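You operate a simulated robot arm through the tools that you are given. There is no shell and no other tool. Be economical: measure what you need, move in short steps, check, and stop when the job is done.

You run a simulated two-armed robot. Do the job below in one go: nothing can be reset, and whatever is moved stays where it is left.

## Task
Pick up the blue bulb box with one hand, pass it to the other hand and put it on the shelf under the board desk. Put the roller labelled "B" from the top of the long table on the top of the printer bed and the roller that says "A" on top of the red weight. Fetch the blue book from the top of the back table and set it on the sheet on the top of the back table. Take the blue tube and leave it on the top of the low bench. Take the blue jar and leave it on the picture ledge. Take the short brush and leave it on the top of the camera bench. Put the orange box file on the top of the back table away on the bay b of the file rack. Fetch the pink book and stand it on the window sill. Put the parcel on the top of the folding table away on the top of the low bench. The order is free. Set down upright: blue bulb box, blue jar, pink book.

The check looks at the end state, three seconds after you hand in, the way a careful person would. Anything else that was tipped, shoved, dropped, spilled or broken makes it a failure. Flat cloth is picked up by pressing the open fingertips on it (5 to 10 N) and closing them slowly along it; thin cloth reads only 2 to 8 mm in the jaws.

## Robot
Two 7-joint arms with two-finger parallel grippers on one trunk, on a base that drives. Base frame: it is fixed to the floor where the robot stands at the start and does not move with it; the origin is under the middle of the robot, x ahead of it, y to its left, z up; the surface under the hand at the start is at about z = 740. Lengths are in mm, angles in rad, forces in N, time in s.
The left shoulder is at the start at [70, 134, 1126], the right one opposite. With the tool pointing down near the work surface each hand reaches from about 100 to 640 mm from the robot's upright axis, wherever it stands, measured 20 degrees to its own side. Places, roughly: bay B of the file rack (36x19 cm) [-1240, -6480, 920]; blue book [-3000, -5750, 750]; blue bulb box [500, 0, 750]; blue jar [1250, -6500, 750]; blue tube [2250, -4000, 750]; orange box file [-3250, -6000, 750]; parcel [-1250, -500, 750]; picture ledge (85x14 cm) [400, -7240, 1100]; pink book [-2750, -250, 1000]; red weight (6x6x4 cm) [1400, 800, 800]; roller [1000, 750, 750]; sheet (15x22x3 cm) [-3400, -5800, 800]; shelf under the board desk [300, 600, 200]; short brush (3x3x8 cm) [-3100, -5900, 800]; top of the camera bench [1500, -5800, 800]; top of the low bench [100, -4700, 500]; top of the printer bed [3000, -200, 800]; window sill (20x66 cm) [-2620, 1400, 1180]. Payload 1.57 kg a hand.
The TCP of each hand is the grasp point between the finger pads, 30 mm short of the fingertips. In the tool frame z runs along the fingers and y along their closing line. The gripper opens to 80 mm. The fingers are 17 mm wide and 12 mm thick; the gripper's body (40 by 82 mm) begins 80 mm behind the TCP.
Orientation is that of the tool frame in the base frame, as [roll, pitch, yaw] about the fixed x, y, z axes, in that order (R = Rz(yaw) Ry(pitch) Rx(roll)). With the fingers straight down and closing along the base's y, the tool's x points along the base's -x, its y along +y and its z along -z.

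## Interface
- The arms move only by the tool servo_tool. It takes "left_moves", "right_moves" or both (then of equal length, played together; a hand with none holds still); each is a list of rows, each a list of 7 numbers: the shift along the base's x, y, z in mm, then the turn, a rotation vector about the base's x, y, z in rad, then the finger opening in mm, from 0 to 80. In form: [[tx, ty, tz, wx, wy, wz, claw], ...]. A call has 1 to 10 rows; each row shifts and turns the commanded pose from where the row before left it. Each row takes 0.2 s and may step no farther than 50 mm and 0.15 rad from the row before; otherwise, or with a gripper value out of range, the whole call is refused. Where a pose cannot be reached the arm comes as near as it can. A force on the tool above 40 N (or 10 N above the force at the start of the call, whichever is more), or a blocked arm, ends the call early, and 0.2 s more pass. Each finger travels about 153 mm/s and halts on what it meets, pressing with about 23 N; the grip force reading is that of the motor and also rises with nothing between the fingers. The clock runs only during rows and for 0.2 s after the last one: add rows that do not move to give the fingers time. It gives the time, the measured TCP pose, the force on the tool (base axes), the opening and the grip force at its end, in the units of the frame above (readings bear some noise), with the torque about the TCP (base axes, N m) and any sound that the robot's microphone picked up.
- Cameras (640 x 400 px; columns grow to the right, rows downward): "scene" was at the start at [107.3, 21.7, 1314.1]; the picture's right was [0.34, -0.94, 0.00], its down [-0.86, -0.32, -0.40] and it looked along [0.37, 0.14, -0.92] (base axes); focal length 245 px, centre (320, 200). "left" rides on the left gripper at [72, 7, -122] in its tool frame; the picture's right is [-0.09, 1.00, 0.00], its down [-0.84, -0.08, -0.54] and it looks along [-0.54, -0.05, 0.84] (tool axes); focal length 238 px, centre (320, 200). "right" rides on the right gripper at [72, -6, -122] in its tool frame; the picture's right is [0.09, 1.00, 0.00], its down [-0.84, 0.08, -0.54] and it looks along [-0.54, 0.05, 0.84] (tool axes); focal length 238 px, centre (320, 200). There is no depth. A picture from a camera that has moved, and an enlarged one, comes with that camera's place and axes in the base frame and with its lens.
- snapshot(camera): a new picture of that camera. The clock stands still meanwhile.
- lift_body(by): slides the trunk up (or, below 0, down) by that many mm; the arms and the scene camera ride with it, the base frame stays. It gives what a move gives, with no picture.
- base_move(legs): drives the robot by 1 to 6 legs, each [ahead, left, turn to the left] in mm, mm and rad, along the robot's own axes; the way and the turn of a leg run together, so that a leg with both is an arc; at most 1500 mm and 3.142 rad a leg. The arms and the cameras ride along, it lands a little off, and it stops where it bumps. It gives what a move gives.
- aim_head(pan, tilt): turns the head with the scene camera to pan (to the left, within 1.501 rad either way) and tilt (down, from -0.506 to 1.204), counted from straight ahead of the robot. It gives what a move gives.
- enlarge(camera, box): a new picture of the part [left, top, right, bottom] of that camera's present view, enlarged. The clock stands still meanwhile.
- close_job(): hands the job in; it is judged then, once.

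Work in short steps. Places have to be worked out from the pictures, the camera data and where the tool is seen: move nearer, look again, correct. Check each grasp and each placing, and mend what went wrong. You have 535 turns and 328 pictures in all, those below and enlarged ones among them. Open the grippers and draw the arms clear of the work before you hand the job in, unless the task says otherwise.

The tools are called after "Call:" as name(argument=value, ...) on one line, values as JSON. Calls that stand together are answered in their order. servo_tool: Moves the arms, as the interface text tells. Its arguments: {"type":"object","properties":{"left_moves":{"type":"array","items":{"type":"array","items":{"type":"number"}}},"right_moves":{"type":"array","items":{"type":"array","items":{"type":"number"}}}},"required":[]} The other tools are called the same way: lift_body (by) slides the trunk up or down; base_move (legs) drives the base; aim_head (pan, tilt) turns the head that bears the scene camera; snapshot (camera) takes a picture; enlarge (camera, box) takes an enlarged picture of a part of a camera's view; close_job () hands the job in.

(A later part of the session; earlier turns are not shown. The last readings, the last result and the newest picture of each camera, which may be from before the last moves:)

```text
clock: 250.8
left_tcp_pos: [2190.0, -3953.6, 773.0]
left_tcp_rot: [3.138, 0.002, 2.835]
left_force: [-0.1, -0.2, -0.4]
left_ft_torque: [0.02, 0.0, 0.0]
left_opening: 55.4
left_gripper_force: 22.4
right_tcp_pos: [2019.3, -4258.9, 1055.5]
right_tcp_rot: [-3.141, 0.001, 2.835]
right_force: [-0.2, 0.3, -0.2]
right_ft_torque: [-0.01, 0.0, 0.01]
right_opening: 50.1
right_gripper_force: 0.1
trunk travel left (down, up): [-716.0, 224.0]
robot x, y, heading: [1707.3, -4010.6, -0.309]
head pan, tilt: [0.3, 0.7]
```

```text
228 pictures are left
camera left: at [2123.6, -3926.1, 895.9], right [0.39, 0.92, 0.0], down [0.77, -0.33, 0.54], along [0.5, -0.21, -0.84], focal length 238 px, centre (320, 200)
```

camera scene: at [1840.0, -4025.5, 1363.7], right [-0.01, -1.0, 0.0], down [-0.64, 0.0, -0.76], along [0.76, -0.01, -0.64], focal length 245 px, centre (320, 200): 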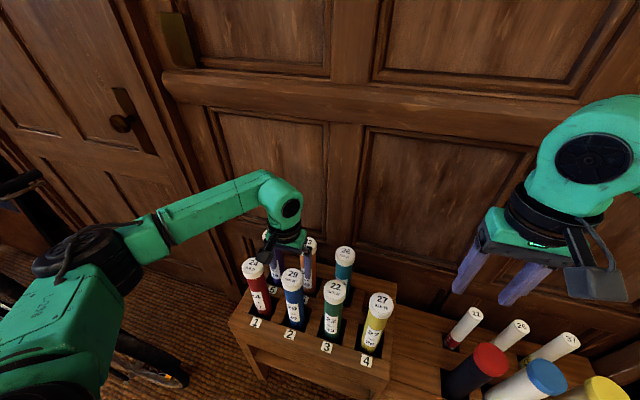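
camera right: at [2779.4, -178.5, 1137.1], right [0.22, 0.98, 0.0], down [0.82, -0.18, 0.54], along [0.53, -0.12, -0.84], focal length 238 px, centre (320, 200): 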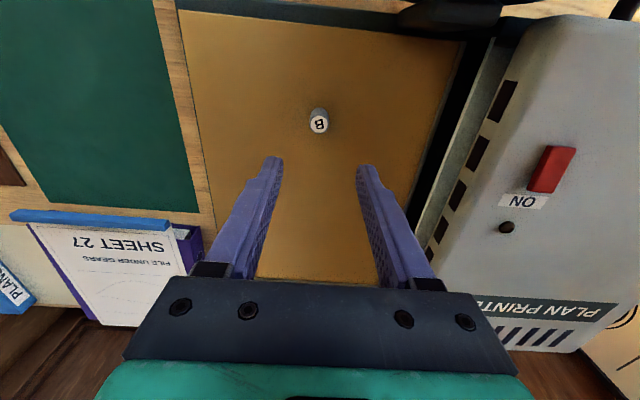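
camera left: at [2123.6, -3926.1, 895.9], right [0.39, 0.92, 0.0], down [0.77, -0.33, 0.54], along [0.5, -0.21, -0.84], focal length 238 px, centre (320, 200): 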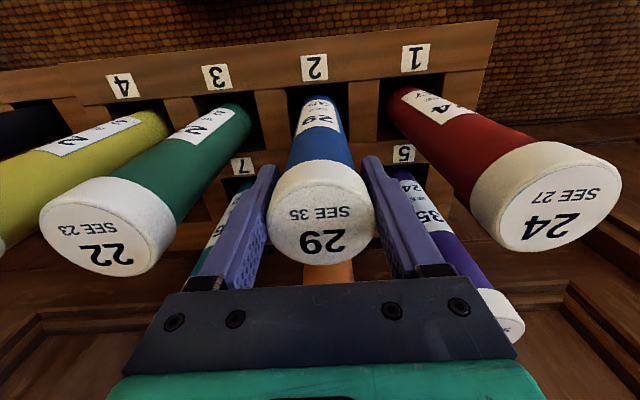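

Gripped at 55 mm. Lift straight up with the arm gently, then by trunk.

Call:
servo_tool(left_moves=[[0, 0, 8, 0, 0, 0, 0], [0, 0, 15, 0, 0, 0, 0], [0, 0, 20, 0, 0, 0, 0], [0, 0, 25, 0, 0, 0, 0], [0, 0, 25, 0, 0, 0, 0], [0, 0, 25, 0, 0, 0, 0]])

Call:
lift_body(by=220)

Call:
aim_head(pan=0.3, tilt=0.9)

Call:
snapshot(camera="scene")

```text
clock: 252.2
left_tcp_pos: [2191.2, -3954.5, 891.2]
left_tcp_rot: [3.138, 0.001, 2.839]
left_force: [-0.4, -0.7, -1.6]
left_ft_torque: [0.02, 0.01, 0.0]
left_opening: 55.3
left_gripper_force: 23.0
right_tcp_pos: [2019.1, -4258.8, 1056.3]
right_tcp_rot: [-3.14, 0.0, 2.836]
right_force: [0.4, 0.3, -0.3]
right_ft_torque: [0.02, 0.0, -0.03]
right_opening: 50.0
right_gripper_force: 0.0
trunk travel left (down, up): [-716.0, 224.0]
robot x, y, heading: [1704.6, -4007.9, -0.313]
head pan, tilt: [0.3, 0.7]
```

```text
clock: 254.5
left_tcp_pos: [2190.3, -3954.7, 1111.0]
left_tcp_rot: [3.137, 0.002, 2.837]
left_force: [0.5, 0.4, -1.1]
left_ft_torque: [-0.01, 0.01, 0.0]
left_opening: 55.4
left_gripper_force: 22.6
right_tcp_pos: [2018.9, -4257.9, 1276.0]
right_tcp_rot: [3.141, -0.001, 2.837]
right_force: [1.0, 0.7, 0.2]
right_ft_torque: [-0.01, 0.02, 0.0]
right_opening: 49.7
right_gripper_force: 0.2
trunk travel left (down, up): [-936.0, 4.0]
robot x, y, heading: [1705.6, -4011.1, -0.307]
head pan, tilt: [0.3, 0.7]
```

```text
clock: 255.2
left_tcp_pos: [2189.9, -3955.0, 1110.5]
left_tcp_rot: [3.136, 0.002, 2.837]
left_force: [-0.1, 0.4, -1.0]
left_ft_torque: [0.02, 0.01, -0.01]
left_opening: 55.5
left_gripper_force: 23.4
right_tcp_pos: [2018.0, -4258.9, 1276.5]
right_tcp_rot: [3.14, -0.001, 2.837]
right_force: [0.1, 0.1, 0.8]
right_ft_torque: [0.0, 0.01, -0.03]
right_opening: 50.1
right_gripper_force: 0.1
trunk travel left (down, up): [-936.0, 4.0]
robot x, y, heading: [1704.2, -4008.1, -0.304]
head pan, tilt: [0.3, 0.901]
```

```text
227 pictures are left
camera scene: at [1830.9, -4025.5, 1567.5], right [-0.01, -1.0, 0.0], down [-0.78, 0.01, -0.62], along [0.62, 0.0, -0.78], focal length 245 px, centre (320, 200)
```

scene: 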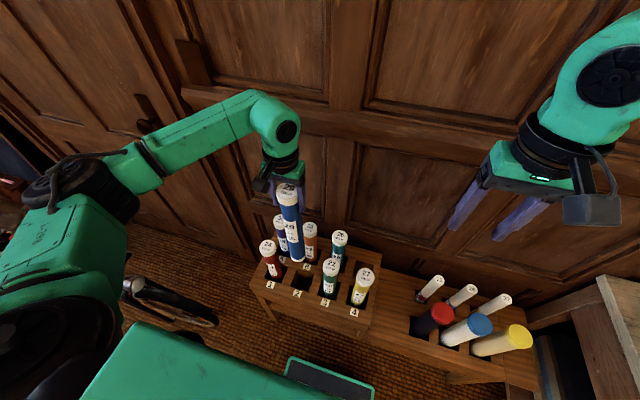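

The tube (≈370 mm long) is out, its bottom above the rack. Back away from the rack, then turn toward the low bench.

Call:
base_move(legs=[[-300, 0, 0], [0, 0, -2.0]])

Call:
aim_head(pan=-0.4, tilt=0.4)

Call:
snapshot(camera="scene")

```text
clock: 262.0
left_tcp_pos: [1275.9, -4388.6, 1111.3]
left_tcp_rot: [3.137, 0.002, 0.853]
left_force: [-0.1, -0.1, -2.1]
left_ft_torque: [0.0, -0.01, 0.02]
left_opening: 55.6
left_gripper_force: 22.6
right_tcp_pos: [1066.1, -4109.7, 1276.7]
right_tcp_rot: [-3.141, 0.0, 0.853]
right_force: [-0.1, -0.1, 0.1]
right_ft_torque: [0.0, 0.01, -0.06]
right_opening: 50.1
right_gripper_force: 0.0
trunk travel left (down, up): [-936.0, 4.0]
robot x, y, heading: [1419.1, -3920.7, -2.289]
head pan, tilt: [0.3, 0.901]
```

```text
clock: 263.1
left_tcp_pos: [1274.9, -4388.9, 1111.3]
left_tcp_rot: [3.139, 0.0, 0.853]
left_force: [-0.5, 0.4, -2.4]
left_ft_torque: [0.04, 0.0, 0.03]
left_opening: 55.2
left_gripper_force: 23.6
right_tcp_pos: [1065.6, -4108.7, 1276.1]
right_tcp_rot: [-3.141, -0.002, 0.852]
right_force: [0.0, -0.5, 0.3]
right_ft_torque: [-0.04, -0.02, 0.0]
right_opening: 50.2
right_gripper_force: 0.0
trunk travel left (down, up): [-936.0, 4.0]
robot x, y, heading: [1417.5, -3918.1, -2.288]
head pan, tilt: [-0.4, 0.4]
```

```text
226 pictures are left
camera scene: at [1304.0, -3997.9, 1610.4], right [-0.44, 0.9, 0.0], down [0.35, 0.17, -0.92], along [-0.83, -0.4, -0.39], focal length 245 px, centre (320, 200)
```

scene: 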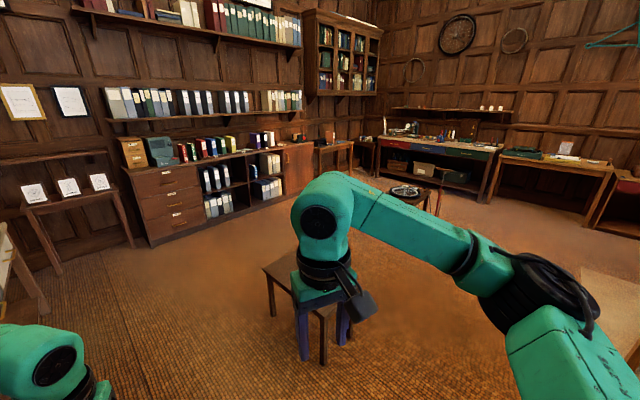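

The low bench is the stool-like table at ≈(150, −4620), top z≈500. Turn to face it squarely and drive up.

Call:
base_move(legs=[[0, 0, -1.165], [380, 824, 0]])

Call:
aim_head(pan=0.1, tilt=0.8)

Call:
snapshot(camera="scene")

```text
clock: 270.8
left_tcp_pos: [312.2, -4636.7, 1111.6]
left_tcp_rot: [3.139, 0.003, -0.32]
left_force: [0.5, 0.9, -2.6]
left_ft_torque: [-0.03, 0.0, 0.02]
left_opening: 55.2
left_gripper_force: 22.6
right_tcp_pos: [488.9, -4334.8, 1275.7]
right_tcp_rot: [3.14, 0.0, -0.32]
right_force: [0.7, 0.0, -1.1]
right_ft_torque: [-0.01, 0.0, -0.02]
right_opening: 50.0
right_gripper_force: 0.0
trunk travel left (down, up): [-936.0, 4.0]
robot x, y, heading: [795.5, -4586.7, 2.823]
head pan, tilt: [-0.4, 0.4]
```

```text
clock: 271.7
left_tcp_pos: [311.9, -4637.3, 1111.8]
left_tcp_rot: [3.138, 0.001, -0.32]
left_force: [-0.1, -0.4, -2.4]
left_ft_torque: [0.04, -0.02, 0.0]
left_opening: 55.4
left_gripper_force: 23.1
right_tcp_pos: [487.3, -4336.2, 1275.8]
right_tcp_rot: [3.141, -0.002, -0.318]
right_force: [-0.5, -0.3, -0.3]
right_ft_torque: [0.0, -0.03, 0.01]
right_opening: 49.8
right_gripper_force: 0.1
trunk travel left (down, up): [-936.0, 4.0]
robot x, y, heading: [799.7, -4588.5, 2.82]
head pan, tilt: [0.099, 0.799]
```

```text
225 pictures are left
camera scene: at [673.4, -4553.0, 1575.4], right [0.22, 0.98, 0.0], down [0.7, -0.16, -0.7], along [-0.68, 0.15, -0.72], focal length 245 px, centre (320, 200)
```

scene: 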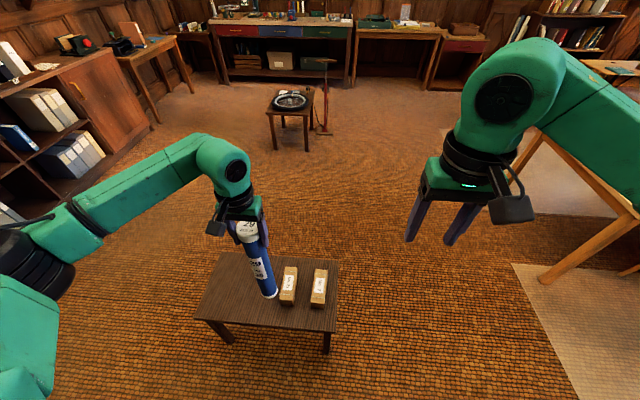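

The bench already holds two parcels; the left part is free. Drive left and ahead so that the tube comes over the free left part.

Call:
base_move(legs=[[60, 271, 0]])

Call:
servo_tool(left_moves=[[-27, 8, 0, 0, 0, 0, 0], [-27, 9, 0, 0, 0, 0, 0], [-26, 9, 0, 0, 0, 0, 0], [0, 0, 0, 0, 0, 0, 0]])

Call:
snapshot(camera="scene")

Call:
snapshot(camera="left")

```text
clock: 273.7
left_tcp_pos: [170.0, -4874.5, 1112.3]
left_tcp_rot: [3.136, 0.004, -0.32]
left_force: [-0.6, 0.4, -2.2]
left_ft_torque: [0.0, -0.01, -0.01]
left_opening: 55.4
left_gripper_force: 22.9
right_tcp_pos: [346.5, -4573.6, 1275.9]
right_tcp_rot: [3.14, -0.001, -0.322]
right_force: [0.1, 0.1, 0.6]
right_ft_torque: [0.01, -0.03, 0.03]
right_opening: 50.0
right_gripper_force: 0.2
trunk travel left (down, up): [-936.0, 4.0]
robot x, y, heading: [654.9, -4827.5, 2.822]
head pan, tilt: [0.099, 0.799]
```

```text
clock: 274.7
left_tcp_pos: [88.6, -4849.4, 1111.7]
left_tcp_rot: [3.139, 0.001, -0.32]
left_force: [0.3, -0.1, -1.6]
left_ft_torque: [0.0, 0.0, -0.02]
left_opening: 55.4
left_gripper_force: 23.5
right_tcp_pos: [345.8, -4574.7, 1276.2]
right_tcp_rot: [-3.141, 0.001, -0.322]
right_force: [0.4, 0.1, 0.2]
right_ft_torque: [0.02, -0.02, 0.02]
right_opening: 50.1
right_gripper_force: 0.1
trunk travel left (down, up): [-936.0, 4.0]
robot x, y, heading: [654.5, -4830.5, 2.818]
head pan, tilt: [0.099, 0.799]
```

```text
224 pictures are left
camera scene: at [530.6, -4793.4, 1575.4], right [0.22, 0.98, 0.0], down [0.7, -0.16, -0.7], along [-0.68, 0.15, -0.72], focal length 245 px, centre (320, 200)
```

scene: 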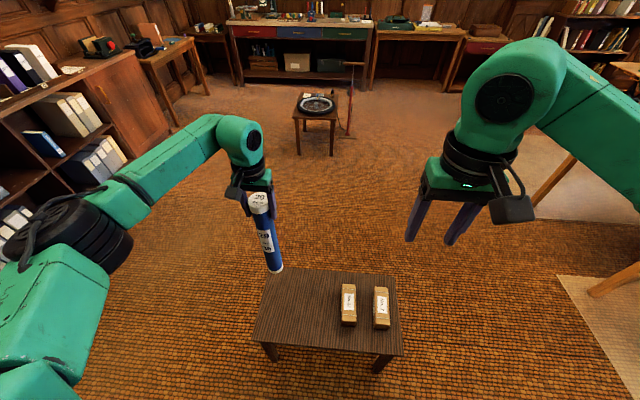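

```text
223 pictures are left
camera left: at [154.6, -4879.6, 1234.1], right [-0.4, -0.92, 0.0], down [-0.77, 0.34, 0.54], along [-0.5, 0.22, -0.84], focal length 238 px, centre (320, 200)
```

left: 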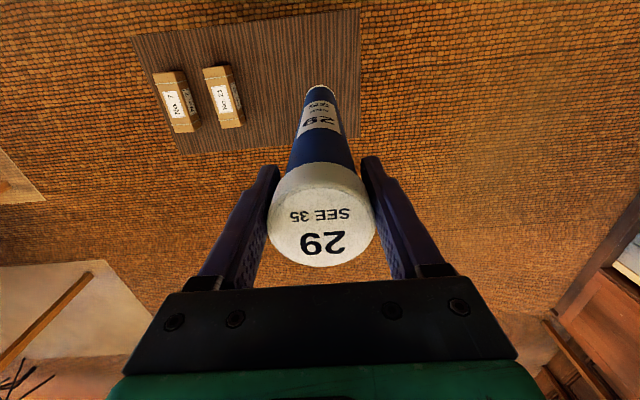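

The tube is over the bench's free left part. Lower with the trunk.

Call:
lift_body(by=-240)

Call:
aim_head(pan=0.3, tilt=0.9)

Call:
enlarge(camera="scene", box=[200, 120, 440, 320])

```text
clock: 277.2
left_tcp_pos: [89.1, -4850.8, 871.6]
left_tcp_rot: [3.138, 0.001, -0.32]
left_force: [0.5, -0.1, -2.1]
left_ft_torque: [0.01, -0.03, 0.02]
left_opening: 55.4
left_gripper_force: 22.5
right_tcp_pos: [345.7, -4574.5, 1036.2]
right_tcp_rot: [3.141, 0.0, -0.322]
right_force: [0.0, 0.5, 0.8]
right_ft_torque: [-0.01, 0.02, 0.01]
right_opening: 49.9
right_gripper_force: 0.1
trunk travel left (down, up): [-696.0, 244.0]
robot x, y, heading: [652.8, -4825.5, 2.821]
head pan, tilt: [0.099, 0.799]
```

```text
clock: 277.9
left_tcp_pos: [89.3, -4850.4, 871.2]
left_tcp_rot: [3.138, 0.002, -0.319]
left_force: [-0.1, -0.7, -2.4]
left_ft_torque: [0.01, -0.03, 0.0]
left_opening: 55.1
left_gripper_force: 23.2
right_tcp_pos: [345.1, -4574.9, 1035.0]
right_tcp_rot: [3.142, 0.0, -0.321]
right_force: [1.1, -0.2, 0.6]
right_ft_torque: [-0.03, -0.01, 0.02]
right_opening: 50.0
right_gripper_force: 0.1
trunk travel left (down, up): [-696.0, 244.0]
robot x, y, heading: [656.3, -4829.8, 2.816]
head pan, tilt: [0.3, 0.901]
```

```text
2.00 times, centred on (320, 220) of scene
camera zoom: at [533.9, -4808.7, 1327.5], right [0.02, 1.0, 0.0], down [0.78, -0.02, -0.62], along [-0.62, 0.01, -0.78], focal length 490 px, centre (320, 160)
```

zoom: 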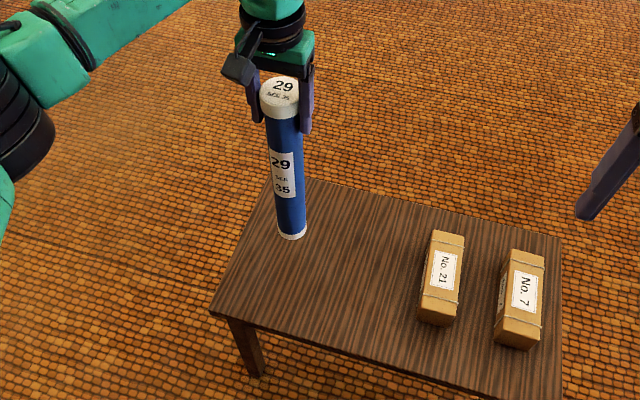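

Nudge the tube 25 mm inward and lower to contact.

Call:
servo_tool(left_moves=[[8, 24, 0, 0, 0, 0, 0], [0, 0, 0, 0, 0, 0, 0]])

Call:
lift_body(by=-35)

Call:
enlarge(camera="scene", box=[200, 120, 440, 320])

```text
clock: 278.5
left_tcp_pos: [97.1, -4827.1, 871.3]
left_tcp_rot: [3.138, 0.002, -0.319]
left_force: [0.4, 0.7, -1.9]
left_ft_torque: [0.01, 0.02, -0.04]
left_opening: 55.4
left_gripper_force: 23.3
right_tcp_pos: [345.0, -4576.2, 1036.1]
right_tcp_rot: [3.141, -0.001, -0.322]
right_force: [-0.6, 0.6, 0.0]
right_ft_torque: [0.03, 0.01, 0.02]
right_opening: 50.2
right_gripper_force: 0.1
trunk travel left (down, up): [-696.0, 244.0]
robot x, y, heading: [654.1, -4825.8, 2.817]
head pan, tilt: [0.3, 0.901]
```

```text
clock: 279.3
left_tcp_pos: [97.9, -4826.0, 837.0]
left_tcp_rot: [3.138, 0.003, -0.32]
left_force: [-0.3, -0.1, -2.6]
left_ft_torque: [0.0, -0.04, 0.0]
left_opening: 55.6
left_gripper_force: 22.8
right_tcp_pos: [345.5, -4576.7, 1001.0]
right_tcp_rot: [3.14, -0.001, -0.32]
right_force: [-0.1, -0.9, -0.8]
right_ft_torque: [-0.01, 0.04, 0.02]
right_opening: 50.2
right_gripper_force: 0.0
trunk travel left (down, up): [-661.0, 279.0]
robot x, y, heading: [656.7, -4829.0, 2.82]
head pan, tilt: [0.3, 0.901]
```

```text
2.00 times, centred on (320, 220) of scene
camera zoom: at [534.3, -4808.8, 1292.5], right [0.02, 1.0, 0.0], down [0.78, -0.02, -0.62], along [-0.62, 0.01, -0.78], focal length 490 px, centre (320, 160)
```

zoom: 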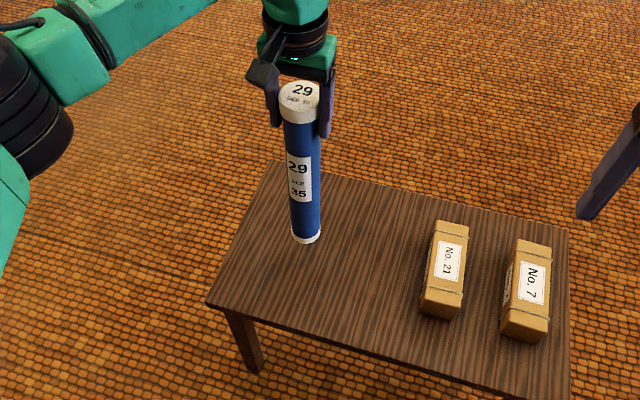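

Call:
lift_body(by=-12)

Call:
lift_body(by=-6)

Call:
lift_body(by=-5)

```text
clock: 279.9
left_tcp_pos: [97.1, -4826.7, 824.5]
left_tcp_rot: [3.14, 0.002, -0.319]
left_force: [0.1, 0.1, -1.8]
left_ft_torque: [-0.01, 0.0, -0.01]
left_opening: 55.4
left_gripper_force: 22.9
right_tcp_pos: [344.6, -4574.8, 989.5]
right_tcp_rot: [3.14, 0.001, -0.323]
right_force: [0.1, 0.6, -0.2]
right_ft_torque: [0.02, 0.02, 0.0]
right_opening: 50.3
right_gripper_force: 0.1
trunk travel left (down, up): [-649.0, 291.0]
robot x, y, heading: [655.4, -4829.9, 2.82]
head pan, tilt: [0.3, 0.901]
```

```text
clock: 280.4
left_tcp_pos: [96.7, -4826.6, 817.8]
left_tcp_rot: [3.138, 0.003, -0.319]
left_force: [0.0, 0.4, -2.6]
left_ft_torque: [0.0, -0.02, -0.03]
left_opening: 55.4
left_gripper_force: 22.6
right_tcp_pos: [344.3, -4575.0, 982.2]
right_tcp_rot: [-3.141, 0.0, -0.321]
right_force: [0.1, 0.2, 0.8]
right_ft_torque: [0.0, 0.0, -0.04]
right_opening: 50.2
right_gripper_force: 0.0
trunk travel left (down, up): [-643.0, 297.0]
robot x, y, heading: [657.5, -4831.9, 2.821]
head pan, tilt: [0.3, 0.901]
```

```text
clock: 281.0
left_tcp_pos: [97.9, -4826.5, 812.0]
left_tcp_rot: [3.138, 0.001, -0.319]
left_force: [-0.8, 0.2, -1.9]
left_ft_torque: [-0.02, -0.01, 0.05]
left_opening: 55.3
left_gripper_force: 23.2
right_tcp_pos: [345.3, -4573.4, 978.6]
right_tcp_rot: [-3.141, 0.0, -0.322]
right_force: [-1.2, 0.6, -1.4]
right_ft_torque: [-0.01, 0.01, 0.02]
right_opening: 49.9
right_gripper_force: 0.0
trunk travel left (down, up): [-638.0, 302.0]
robot x, y, heading: [655.5, -4826.6, 2.815]
head pan, tilt: [0.3, 0.901]
```

Call:
enlarge(camera="scene", box=[260, 180, 380, 280])

Call:
lift_body(by=-6)

Call:
lift_body(by=-6)

```text
4.00 times, centred on (320, 230) of scene
camera zoom: at [533.9, -4808.7, 1269.4], right [0.02, 1.0, 0.0], down [0.78, -0.02, -0.62], along [-0.62, 0.01, -0.78], focal length 981 px, centre (320, 80)
```

zoom: 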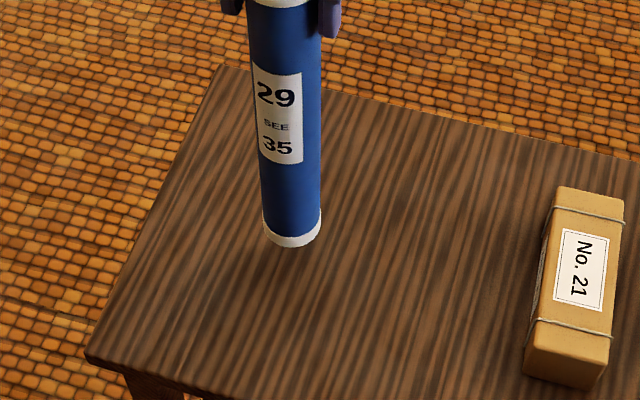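

```text
clock: 281.5
left_tcp_pos: [96.1, -4826.4, 806.4]
left_tcp_rot: [3.138, 0.001, -0.319]
left_force: [0.4, -0.9, -2.0]
left_ft_torque: [-0.03, 0.0, 0.01]
left_opening: 55.2
left_gripper_force: 23.1
right_tcp_pos: [345.2, -4574.9, 972.1]
right_tcp_rot: [-3.141, -0.001, -0.321]
right_force: [-0.1, 0.1, 0.2]
right_ft_torque: [0.0, -0.01, 0.0]
right_opening: 50.0
right_gripper_force: 0.1
trunk travel left (down, up): [-632.0, 308.0]
robot x, y, heading: [654.7, -4828.5, 2.821]
head pan, tilt: [0.3, 0.901]
```

```text
clock: 282.1
left_tcp_pos: [97.2, -4825.5, 802.2]
left_tcp_rot: [3.137, 0.001, -0.319]
left_force: [1.1, 0.5, -2.1]
left_ft_torque: [0.01, -0.01, -0.01]
left_opening: 55.2
left_gripper_force: 23.0
right_tcp_pos: [345.1, -4575.3, 965.9]
right_tcp_rot: [-3.14, 0.0, -0.32]
right_force: [0.0, 0.1, -0.1]
right_ft_torque: [-0.02, -0.04, -0.01]
right_opening: 49.7
right_gripper_force: 0.1
trunk travel left (down, up): [-626.0, 314.0]
robot x, y, heading: [655.8, -4827.1, 2.815]
head pan, tilt: [0.3, 0.901]
```

Call:
lift_body(by=-8)

Call:
lift_body(by=-8)

Call:
enlarge(camera="scene", box=[260, 180, 380, 280])

```text
clock: 282.6
left_tcp_pos: [97.5, -4827.0, 792.6]
left_tcp_rot: [3.138, 0.001, -0.32]
left_force: [-0.8, -0.7, -2.2]
left_ft_torque: [0.0, -0.01, 0.03]
left_opening: 55.2
left_gripper_force: 22.7
right_tcp_pos: [345.2, -4574.8, 956.8]
right_tcp_rot: [-3.141, 0.0, -0.321]
right_force: [-0.3, -0.2, -1.2]
right_ft_torque: [-0.03, 0.03, 0.03]
right_opening: 49.5
right_gripper_force: 0.0
trunk travel left (down, up): [-618.0, 322.0]
robot x, y, heading: [656.6, -4828.2, 2.819]
head pan, tilt: [0.3, 0.901]
```

```text
clock: 283.2
left_tcp_pos: [96.4, -4827.0, 785.4]
left_tcp_rot: [3.139, 0.002, -0.32]
left_force: [0.1, 0.1, -2.1]
left_ft_torque: [0.01, -0.01, 0.03]
left_opening: 55.4
left_gripper_force: 23.4
right_tcp_pos: [344.8, -4575.5, 949.9]
right_tcp_rot: [3.142, -0.001, -0.32]
right_force: [-0.1, 0.1, 0.3]
right_ft_torque: [0.0, 0.01, 0.02]
right_opening: 50.0
right_gripper_force: 0.0
trunk travel left (down, up): [-610.0, 330.0]
robot x, y, heading: [654.8, -4829.1, 2.819]
head pan, tilt: [0.3, 0.901]
```

```text
4.00 times, centred on (320, 230) of scene
camera zoom: at [534.0, -4808.8, 1241.4], right [0.02, 1.0, 0.0], down [0.78, -0.02, -0.62], along [-0.62, 0.01, -0.78], focal length 981 px, centre (320, 80)
```

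zoom: 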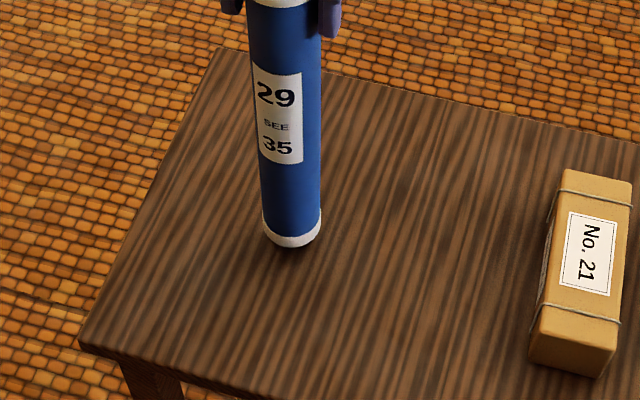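

Call:
lift_body(by=-10)

Call:
lift_body(by=-8)

Call:
lift_body(by=-6)

```text
clock: 283.8
left_tcp_pos: [97.1, -4826.2, 775.8]
left_tcp_rot: [3.136, 0.001, -0.321]
left_force: [-0.8, -0.6, -2.0]
left_ft_torque: [0.02, 0.0, 0.0]
left_opening: 55.2
left_gripper_force: 23.1
right_tcp_pos: [345.4, -4574.7, 940.5]
right_tcp_rot: [3.14, -0.001, -0.323]
right_force: [0.2, -0.5, -0.1]
right_ft_torque: [-0.01, 0.0, -0.04]
right_opening: 50.3
right_gripper_force: 0.0
trunk travel left (down, up): [-600.0, 340.0]
robot x, y, heading: [656.2, -4827.0, 2.824]
head pan, tilt: [0.3, 0.901]
```

```text
clock: 284.4
left_tcp_pos: [96.8, -4827.4, 768.3]
left_tcp_rot: [3.138, 0.001, -0.32]
left_force: [0.0, 0.3, -2.5]
left_ft_torque: [0.0, 0.02, -0.01]
left_opening: 55.0
left_gripper_force: 22.8
right_tcp_pos: [346.4, -4574.7, 932.1]
right_tcp_rot: [3.14, -0.002, -0.32]
right_force: [0.2, 0.4, 0.3]
right_ft_torque: [0.01, 0.0, -0.02]
right_opening: 50.1
right_gripper_force: 0.0
trunk travel left (down, up): [-592.0, 348.0]
robot x, y, heading: [654.6, -4830.5, 2.819]
head pan, tilt: [0.3, 0.901]
```

```text
clock: 284.9
left_tcp_pos: [97.5, -4825.7, 762.9]
left_tcp_rot: [3.14, 0.006, -0.319]
left_force: [-0.4, -1.0, 9.7]
left_ft_torque: [-0.19, 0.0, -0.03]
left_opening: 55.2
left_gripper_force: 22.7
right_tcp_pos: [345.7, -4576.3, 926.3]
right_tcp_rot: [-3.14, 0.002, -0.322]
right_force: [0.3, 0.2, -0.7]
right_ft_torque: [-0.01, -0.03, -0.01]
right_opening: 50.1
right_gripper_force: 0.1
trunk travel left (down, up): [-586.0, 354.0]
robot x, y, heading: [656.8, -4827.6, 2.821]
head pan, tilt: [0.3, 0.901]
```

Contact. Open gently and raise straight up.

Call:
servo_tool(left_moves=[[0, 0, 1, 0, 0, 0, 0], [0, 0, 0, 0, 0, 0, 60], [0, 0, 0, 0, 0, 0, 68], [0, 0, 0, 0, 0, 0, 80], [0, 0, 0, 0, 0, 0, 80]])

Call:
lift_body(by=200)

Call:
snapshot(camera="scene")

```text
clock: 286.1
left_tcp_pos: [97.5, -4826.3, 762.7]
left_tcp_rot: [3.138, 0.0, -0.319]
left_force: [0.3, 0.3, 0.0]
left_ft_torque: [0.02, -0.03, 0.04]
left_opening: 80.3
left_gripper_force: 0.1
right_tcp_pos: [345.3, -4574.0, 925.7]
right_tcp_rot: [3.14, 0.001, -0.321]
right_force: [0.2, 0.2, 0.2]
right_ft_torque: [0.0, -0.02, -0.02]
right_opening: 50.0
right_gripper_force: 0.1
trunk travel left (down, up): [-586.0, 354.0]
robot x, y, heading: [655.7, -4825.5, 2.821]
head pan, tilt: [0.3, 0.901]
```

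```text
clock: 288.3
left_tcp_pos: [97.0, -4827.0, 962.3]
left_tcp_rot: [3.138, 0.003, -0.32]
left_force: [-1.2, 0.2, 0.1]
left_ft_torque: [-0.02, 0.04, 0.0]
left_opening: 80.2
left_gripper_force: 0.0
right_tcp_pos: [344.7, -4573.0, 1126.3]
right_tcp_rot: [3.141, -0.002, -0.322]
right_force: [-0.5, 0.3, -0.7]
right_ft_torque: [0.0, 0.02, 0.01]
right_opening: 50.3
right_gripper_force: 0.0
trunk travel left (down, up): [-786.0, 154.0]
robot x, y, heading: [655.9, -4830.1, 2.821]
head pan, tilt: [0.3, 0.901]
```

```text
218 pictures are left
camera scene: at [534.2, -4808.7, 1417.5], right [0.02, 1.0, 0.0], down [0.78, -0.02, -0.62], along [-0.62, 0.01, -0.78], focal length 245 px, centre (320, 200)
```

scene: 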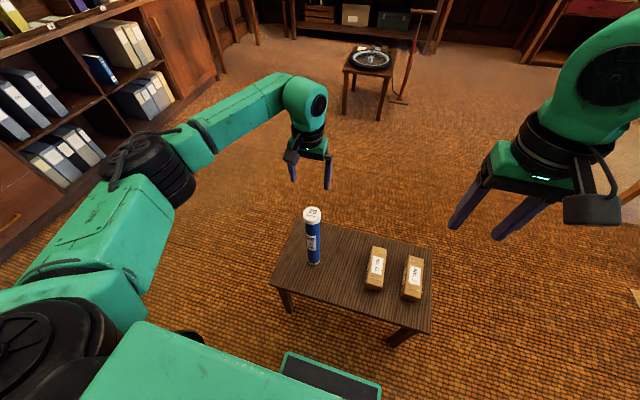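

The tube stands on the low bench. Back off, turn toward −y and look for the blue jar and the ledge.

Call:
base_move(legs=[[-250, 0, 0], [0, 0, 1.75]])

Call:
aim_head(pan=0.4, tilt=0.25)

Call:
snapshot(camera="scene")

Call:
aim_head(pan=-0.5, tilt=0.25)

Call:
snapshot(camera="scene")

```text
clock: 294.4
left_tcp_pos: [996.9, -5456.8, 962.5]
left_tcp_rot: [3.138, 0.003, 1.438]
left_force: [0.2, -0.1, 0.1]
left_ft_torque: [-0.03, 0.02, 0.01]
left_opening: 80.1
left_gripper_force: 0.0
right_tcp_pos: [703.1, -5259.1, 1126.4]
right_tcp_rot: [3.14, 0.001, 1.437]
right_force: [-0.2, -0.1, 0.4]
right_ft_torque: [0.02, -0.02, -0.01]
right_opening: 49.9
right_gripper_force: 0.0
trunk travel left (down, up): [-786.0, 154.0]
robot x, y, heading: [894.8, -4903.1, -1.707]
head pan, tilt: [0.3, 0.901]
```

```text
clock: 295.4
left_tcp_pos: [995.5, -5456.6, 961.3]
left_tcp_rot: [3.139, 0.002, 1.439]
left_force: [0.0, 0.2, 0.9]
left_ft_torque: [0.02, -0.02, -0.03]
left_opening: 80.2
left_gripper_force: 0.2
right_tcp_pos: [702.9, -5259.1, 1126.4]
right_tcp_rot: [-3.142, 0.0, 1.437]
right_force: [0.3, -0.2, 0.0]
right_ft_torque: [0.01, 0.0, 0.03]
right_opening: 49.9
right_gripper_force: 0.0
trunk travel left (down, up): [-786.0, 154.0]
robot x, y, heading: [889.5, -4908.2, -1.704]
head pan, tilt: [0.4, 0.25]
```

```text
217 pictures are left
camera scene: at [913.0, -5045.5, 1474.4], right [-0.97, -0.26, 0.0], down [-0.06, 0.24, -0.97], along [0.25, -0.94, -0.25], focal length 245 px, centre (320, 200)
```

scene: 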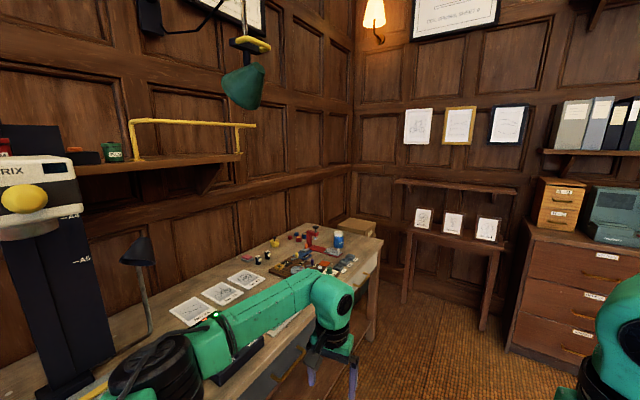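

```text
clock: 296.6
left_tcp_pos: [995.4, -5455.9, 961.4]
left_tcp_rot: [3.136, 0.002, 1.438]
left_force: [0.9, -0.2, -0.6]
left_ft_torque: [0.02, 0.02, 0.01]
left_opening: 79.8
left_gripper_force: 0.1
right_tcp_pos: [703.3, -5258.3, 1126.0]
right_tcp_rot: [3.141, 0.0, 1.437]
right_force: [-0.3, 0.1, -0.7]
right_ft_torque: [0.02, 0.01, 0.0]
right_opening: 50.0
right_gripper_force: 0.0
trunk travel left (down, up): [-786.0, 154.0]
robot x, y, heading: [898.6, -4906.2, -1.701]
head pan, tilt: [-0.499, 0.25]
```

```text
216 pictures are left
camera scene: at [833.3, -5030.7, 1474.5], right [-0.81, 0.59, 0.0], down [0.15, 0.2, -0.97], along [-0.57, -0.78, -0.25], focal length 245 px, centre (320, 200)
```

scene: 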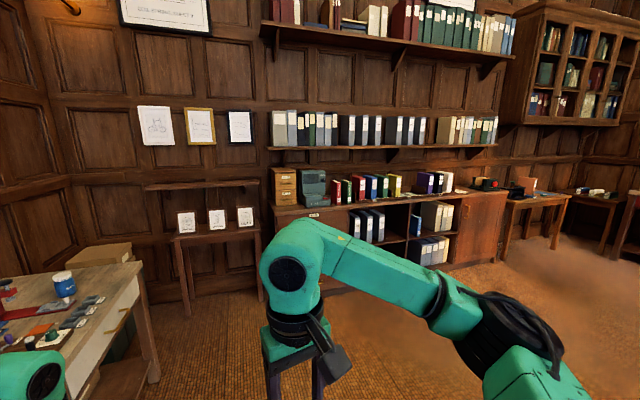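

Call:
enlarge(camera="scene", box=[0, 220, 180, 360])

Call:
enlarge(camera="scene", box=[120, 160, 290, 280])

```text
2.86 times, centred on (90, 290) of scene
camera zoom: at [833.3, -5030.7, 1474.5], right [-0.81, 0.59, 0.0], down [0.15, 0.2, -0.97], along [-0.57, -0.78, -0.25], focal length 700 px, centre (977, -57)
```

zoom: 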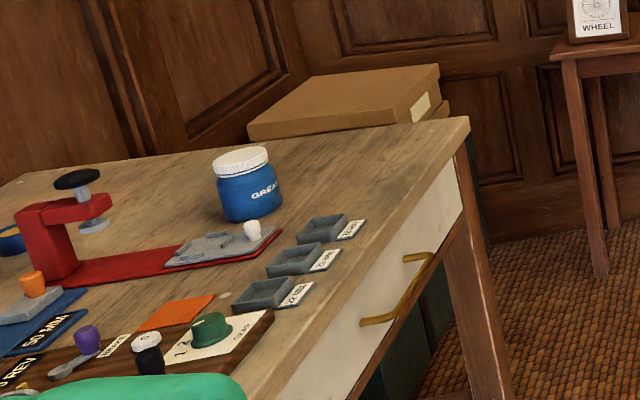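

```text
3.33 times, centred on (205, 220) of scene
camera zoom: at [833.3, -5030.7, 1474.5], right [-0.81, 0.59, 0.0], down [0.15, 0.2, -0.97], along [-0.57, -0.78, -0.25], focal length 817 px, centre (703, 133)
```

zoom: 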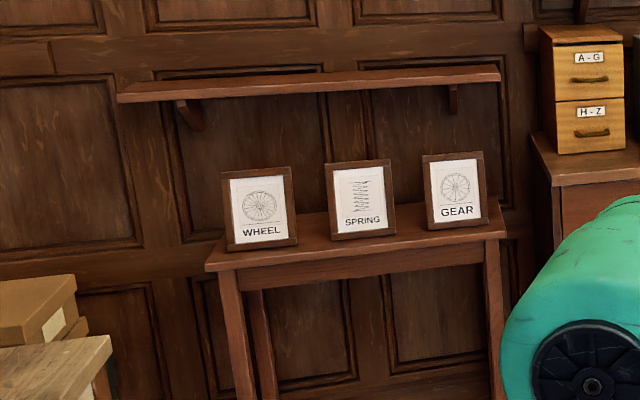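

The blue "grease" jar stands near the bench's far end at ≈(1187, −6446); the free narrow shelf above the little table is the ledge. Draw the left arm in, then drive to face the bench end.

Call:
servo_tool(left_moves=[[5, 40, 25, 0, 0, 0, 60], [5, 40, 25, 0, 0, 0, 40], [5, 40, 25, 0, 0, 0, 40], [5, 40, 25, 0, 0, 0, 40], [5, 40, 0, 0, 0, 0, 40]])

Call:
base_move(legs=[[400, -350, 0], [720, 0, 0]])

Call:
aim_head(pan=0.7, tilt=0.5)

Call:
snapshot(camera="scene")

```text
clock: 297.8
left_tcp_pos: [1020.4, -5252.7, 1062.4]
left_tcp_rot: [3.138, 0.004, 1.439]
left_force: [0.0, 0.4, -0.3]
left_ft_torque: [-0.06, -0.01, 0.0]
left_opening: 40.1
left_gripper_force: 0.0
right_tcp_pos: [703.0, -5257.2, 1127.0]
right_tcp_rot: [3.14, 0.001, 1.436]
right_force: [-0.5, 0.3, 0.2]
right_ft_torque: [-0.03, -0.05, 0.02]
right_opening: 49.9
right_gripper_force: 0.1
trunk travel left (down, up): [-786.0, 154.0]
robot x, y, heading: [889.4, -4906.6, -1.705]
head pan, tilt: [-0.499, 0.25]
```

```text
clock: 304.4
left_tcp_pos: [524.3, -6332.7, 1062.2]
left_tcp_rot: [3.137, 0.002, 1.436]
left_force: [-1.0, -0.3, 0.5]
left_ft_torque: [0.02, 0.0, 0.0]
left_opening: 39.9
left_gripper_force: 0.0
right_tcp_pos: [207.3, -6336.1, 1126.4]
right_tcp_rot: [3.141, 0.003, 1.435]
right_force: [0.3, -0.1, -0.8]
right_ft_torque: [0.01, 0.0, -0.04]
right_opening: 50.1
right_gripper_force: 0.1
trunk travel left (down, up): [-786.0, 154.0]
robot x, y, heading: [398.6, -5989.2, -1.702]
head pan, tilt: [-0.499, 0.25]
```

```text
clock: 305.9
left_tcp_pos: [524.4, -6334.0, 1061.9]
left_tcp_rot: [3.139, 0.003, 1.437]
left_force: [0.3, 0.1, 0.0]
left_ft_torque: [0.02, 0.01, 0.0]
left_opening: 40.2
left_gripper_force: 0.0
right_tcp_pos: [207.2, -6337.2, 1126.6]
right_tcp_rot: [-3.141, 0.0, 1.437]
right_force: [0.4, 1.1, -0.5]
right_ft_torque: [-0.02, -0.02, 0.03]
right_opening: 49.9
right_gripper_force: 0.0
trunk travel left (down, up): [-786.0, 154.0]
robot x, y, heading: [397.0, -5984.4, -1.707]
head pan, tilt: [0.7, 0.499]
```

```text
213 pictures are left
camera scene: at [441.2, -6111.2, 1451.4], right [-0.85, -0.53, 0.0], down [-0.26, 0.4, -0.88], along [0.47, -0.74, -0.48], focal length 245 px, centre (320, 200)
```

scene: 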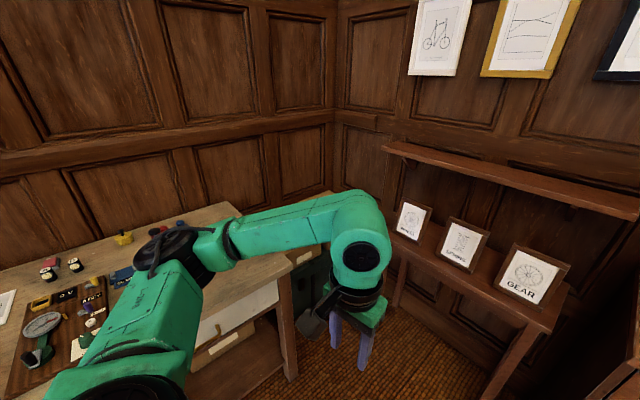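

Call:
base_move(legs=[[0, 0, 1.397], [200, -50, 0]])

Call:
aim_head(pan=-0.2, tilt=0.6)

Call:
snapshot(camera="scene")

```text
clock: 310.9
left_tcp_pos: [932.9, -6039.1, 1062.8]
left_tcp_rot: [3.138, 0.006, 2.813]
left_force: [-0.9, 0.9, 0.0]
left_ft_torque: [-0.01, -0.02, -0.03]
left_opening: 39.9
left_gripper_force: 0.1
right_tcp_pos: [875.0, -6350.9, 1127.3]
right_tcp_rot: [3.141, 0.003, 2.813]
right_force: [-0.3, 0.2, 0.0]
right_ft_torque: [-0.03, 0.0, 0.0]
right_opening: 49.9
right_gripper_force: 0.0
trunk travel left (down, up): [-786.0, 154.0]
robot x, y, heading: [566.1, -6096.3, -0.329]
head pan, tilt: [0.7, 0.499]
```

```text
clock: 312.1
left_tcp_pos: [933.9, -6040.5, 1062.0]
left_tcp_rot: [3.138, 0.003, 2.812]
left_force: [0.5, 0.2, 1.0]
left_ft_torque: [-0.05, 0.0, -0.01]
left_opening: 40.1
left_gripper_force: 0.1
right_tcp_pos: [876.4, -6351.4, 1126.6]
right_tcp_rot: [-3.141, -0.001, 2.814]
right_force: [-0.5, -0.9, 0.0]
right_ft_torque: [0.0, 0.0, 0.03]
right_opening: 50.0
right_gripper_force: 0.0
trunk travel left (down, up): [-786.0, 154.0]
robot x, y, heading: [569.8, -6096.0, -0.33]
head pan, tilt: [-0.201, 0.6]
```

```text
212 pictures are left
camera scene: at [694.3, -6156.4, 1442.3], right [-0.51, -0.86, 0.0], down [-0.49, 0.29, -0.83], along [0.71, -0.42, -0.56], focal length 245 px, centre (320, 200)
```

scene: 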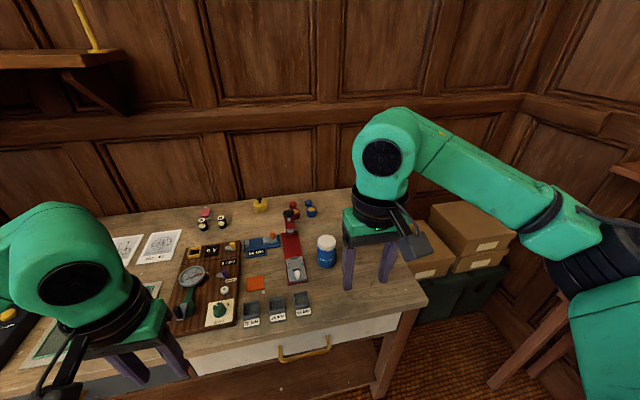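

Jar at ≈(1175, −6462). Drive ahead 120 and bring the right hand above it.

Call:
base_move(legs=[[120, 0, 0.02]])

Call:
servo_tool(right_moves=[[38, -14, -10, 0, 0, 0, 80], [38, -14, -10, 0, 0, 0, 80], [38, -14, -20, 0, 0, 0, 80], [38, -15, -20, 0, 0, 0, 80], [34, -10, -20, 0, 0, 0, 80]])

Call:
snapshot(camera="right")

```text
clock: 313.3
left_tcp_pos: [1044.5, -6069.4, 1063.2]
left_tcp_rot: [3.138, 0.002, 2.833]
left_force: [0.5, 0.3, 0.4]
left_ft_torque: [0.03, -0.01, -0.02]
left_opening: 39.9
left_gripper_force: 0.0
right_tcp_pos: [993.5, -6381.3, 1127.8]
right_tcp_rot: [-3.141, 0.003, 2.835]
right_force: [0.2, -0.1, 0.3]
right_ft_torque: [0.0, -0.02, 0.01]
right_opening: 49.9
right_gripper_force: 0.1
trunk travel left (down, up): [-786.0, 154.0]
robot x, y, heading: [681.7, -6134.3, -0.31]
head pan, tilt: [-0.201, 0.6]
```

```text
clock: 314.5
left_tcp_pos: [1047.6, -6067.8, 1061.3]
left_tcp_rot: [3.14, -0.001, 2.835]
left_force: [-0.1, -0.2, -0.2]
left_ft_torque: [-0.03, 0.01, 0.04]
left_opening: 40.0
left_gripper_force: 0.1
right_tcp_pos: [1182.4, -6447.6, 1046.4]
right_tcp_rot: [-3.14, -0.001, 2.836]
right_force: [0.4, 0.9, -0.7]
right_ft_torque: [-0.04, 0.03, 0.0]
right_opening: 80.0
right_gripper_force: 0.0
trunk travel left (down, up): [-786.0, 154.0]
robot x, y, heading: [681.7, -6132.2, -0.306]
head pan, tilt: [-0.201, 0.6]
```

```text
211 pictures are left
camera right: at [1112.4, -6433.7, 1167.1], right [0.21, 0.98, 0.0], down [0.82, -0.18, 0.54], along [0.53, -0.12, -0.84], focal length 238 px, centre (320, 200)
```

right: 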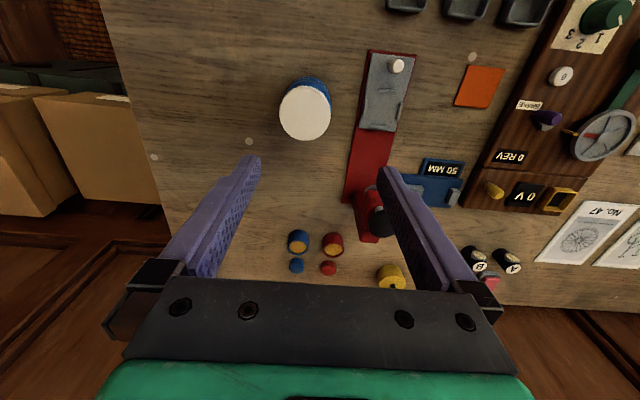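

Lid top triangulated at (1166, −6461, ≈905). Align and descend partway.

Call:
servo_tool(right_moves=[[-16, -14, -10, 0, 0, 0, 80], [0, 0, -40, 0, 0, 0, 80], [0, 0, -36, 0, 0, 0, 80]])

Call:
snapshot(camera="right")

```text
clock: 315.3
left_tcp_pos: [1046.7, -6071.0, 1062.0]
left_tcp_rot: [3.138, 0.002, 2.835]
left_force: [0.5, 0.5, 0.5]
left_ft_torque: [0.01, -0.01, 0.01]
left_opening: 40.0
left_gripper_force: 0.0
right_tcp_pos: [1164.5, -6462.5, 959.8]
right_tcp_rot: [-3.141, 0.0, 2.836]
right_force: [0.1, 0.0, 0.3]
right_ft_torque: [-0.02, -0.01, -0.02]
right_opening: 80.1
right_gripper_force: 0.1
trunk travel left (down, up): [-786.0, 154.0]
robot x, y, heading: [683.3, -6133.0, -0.31]
head pan, tilt: [-0.201, 0.6]
```

```text
210 pictures are left
camera right: at [1094.1, -6448.3, 1081.6], right [0.21, 0.98, 0.0], down [0.82, -0.18, 0.54], along [0.53, -0.12, -0.84], focal length 238 px, centre (320, 200)
```

right: 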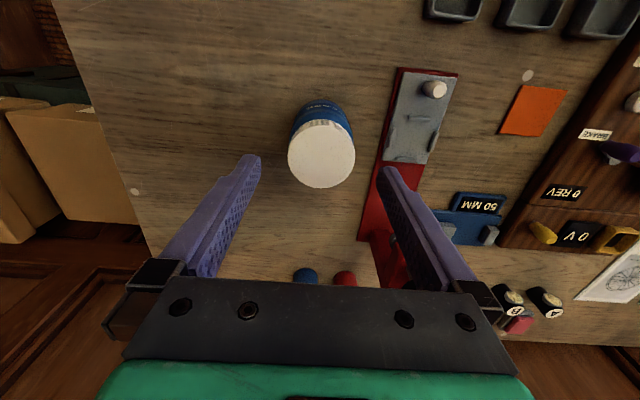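

Refined: lid (1171, −6465, 887), Ø57. Descend to grip the lid at TCP 898.

Call:
servo_tool(right_moves=[[6, -3, -20, 0, 0, 0, 80], [0, 0, -20, 0, 0, 0, 80], [0, 0, -22, 0, 0, 0, 80], [0, 0, 0, 0, 0, 0, 80]])

Call:
snapshot(camera="right")

```text
clock: 316.3
left_tcp_pos: [1045.0, -6068.4, 1061.9]
left_tcp_rot: [3.138, 0.002, 2.835]
left_force: [0.8, 0.1, -0.6]
left_ft_torque: [0.02, 0.0, -0.01]
left_opening: 39.9
left_gripper_force: 0.1
right_tcp_pos: [1170.2, -6466.6, 897.6]
right_tcp_rot: [3.14, 0.001, 2.835]
right_force: [0.4, -0.2, 0.3]
right_ft_torque: [0.0, 0.0, 0.01]
right_opening: 80.1
right_gripper_force: 0.0
trunk travel left (down, up): [-786.0, 154.0]
robot x, y, heading: [680.6, -6135.0, -0.303]
head pan, tilt: [-0.201, 0.6]
```

```text
209 pictures are left
camera right: at [1100.2, -6451.5, 1019.4], right [0.21, 0.98, 0.0], down [0.82, -0.18, 0.54], along [0.53, -0.12, -0.84], focal length 238 px, centre (320, 200)
```

right: 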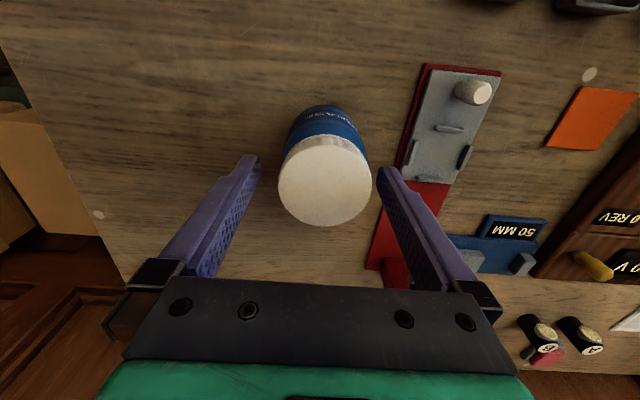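

Call:
servo_tool(right_moves=[[0, 2, -8, 0, 0, 0, 80], [0, 0, 0, 0, 0, 0, 60], [0, 0, 0, 0, 0, 0, 30], [0, 0, 0, 0, 0, 0, 0], [0, 0, 0, 0, 0, 0, 0], [0, 0, 0, 0, 0, 0, 0]])

Call:
servo_tool(right_moves=[[0, 0, 4, 0, 0, 0, 0], [0, 0, 8, 0, 0, 0, 0], [0, 0, 15, 0, 0, 0, 0], [0, 0, 20, 0, 0, 0, 0]])

Call:
snapshot(camera="right")

```text
clock: 317.7
left_tcp_pos: [1046.5, -6069.8, 1062.1]
left_tcp_rot: [3.138, 0.002, 2.834]
left_force: [1.0, 0.3, 0.6]
left_ft_torque: [0.01, 0.02, -0.03]
left_opening: 40.1
left_gripper_force: 0.1
right_tcp_pos: [1170.3, -6463.5, 890.1]
right_tcp_rot: [3.142, 0.0, 2.836]
right_force: [0.6, 1.1, -1.3]
right_ft_torque: [0.06, 0.03, -0.03]
right_opening: 60.5
right_gripper_force: 23.3
trunk travel left (down, up): [-786.0, 154.0]
robot x, y, heading: [678.9, -6135.1, -0.317]
head pan, tilt: [-0.201, 0.6]
```

```text
clock: 318.7
left_tcp_pos: [1045.4, -6069.3, 1061.3]
left_tcp_rot: [3.139, 0.002, 2.834]
left_force: [0.0, 0.3, -0.1]
left_ft_torque: [0.01, 0.02, 0.01]
left_opening: 40.0
left_gripper_force: 0.1
right_tcp_pos: [1168.6, -6464.0, 937.3]
right_tcp_rot: [-3.141, 0.0, 2.834]
right_force: [-1.5, 0.2, -2.6]
right_ft_torque: [-0.02, 0.01, 0.0]
right_opening: 60.2
right_gripper_force: 23.1
trunk travel left (down, up): [-786.0, 154.0]
robot x, y, heading: [682.1, -6135.4, -0.312]
head pan, tilt: [-0.201, 0.6]
```

```text
208 pictures are left
camera right: at [1100.0, -6449.7, 1058.4], right [0.21, 0.98, 0.0], down [0.82, -0.18, 0.54], along [0.53, -0.12, -0.84], focal length 238 px, centre (320, 200)
```

right: 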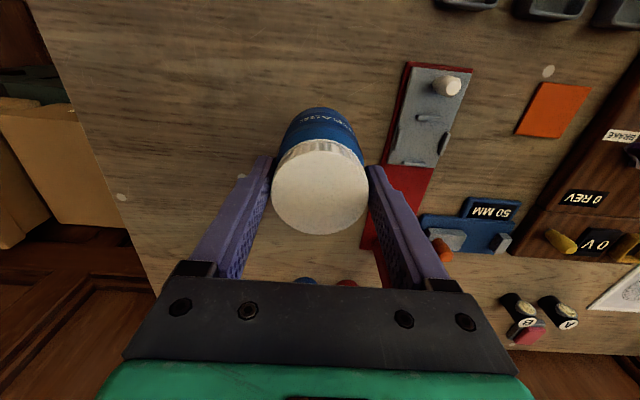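

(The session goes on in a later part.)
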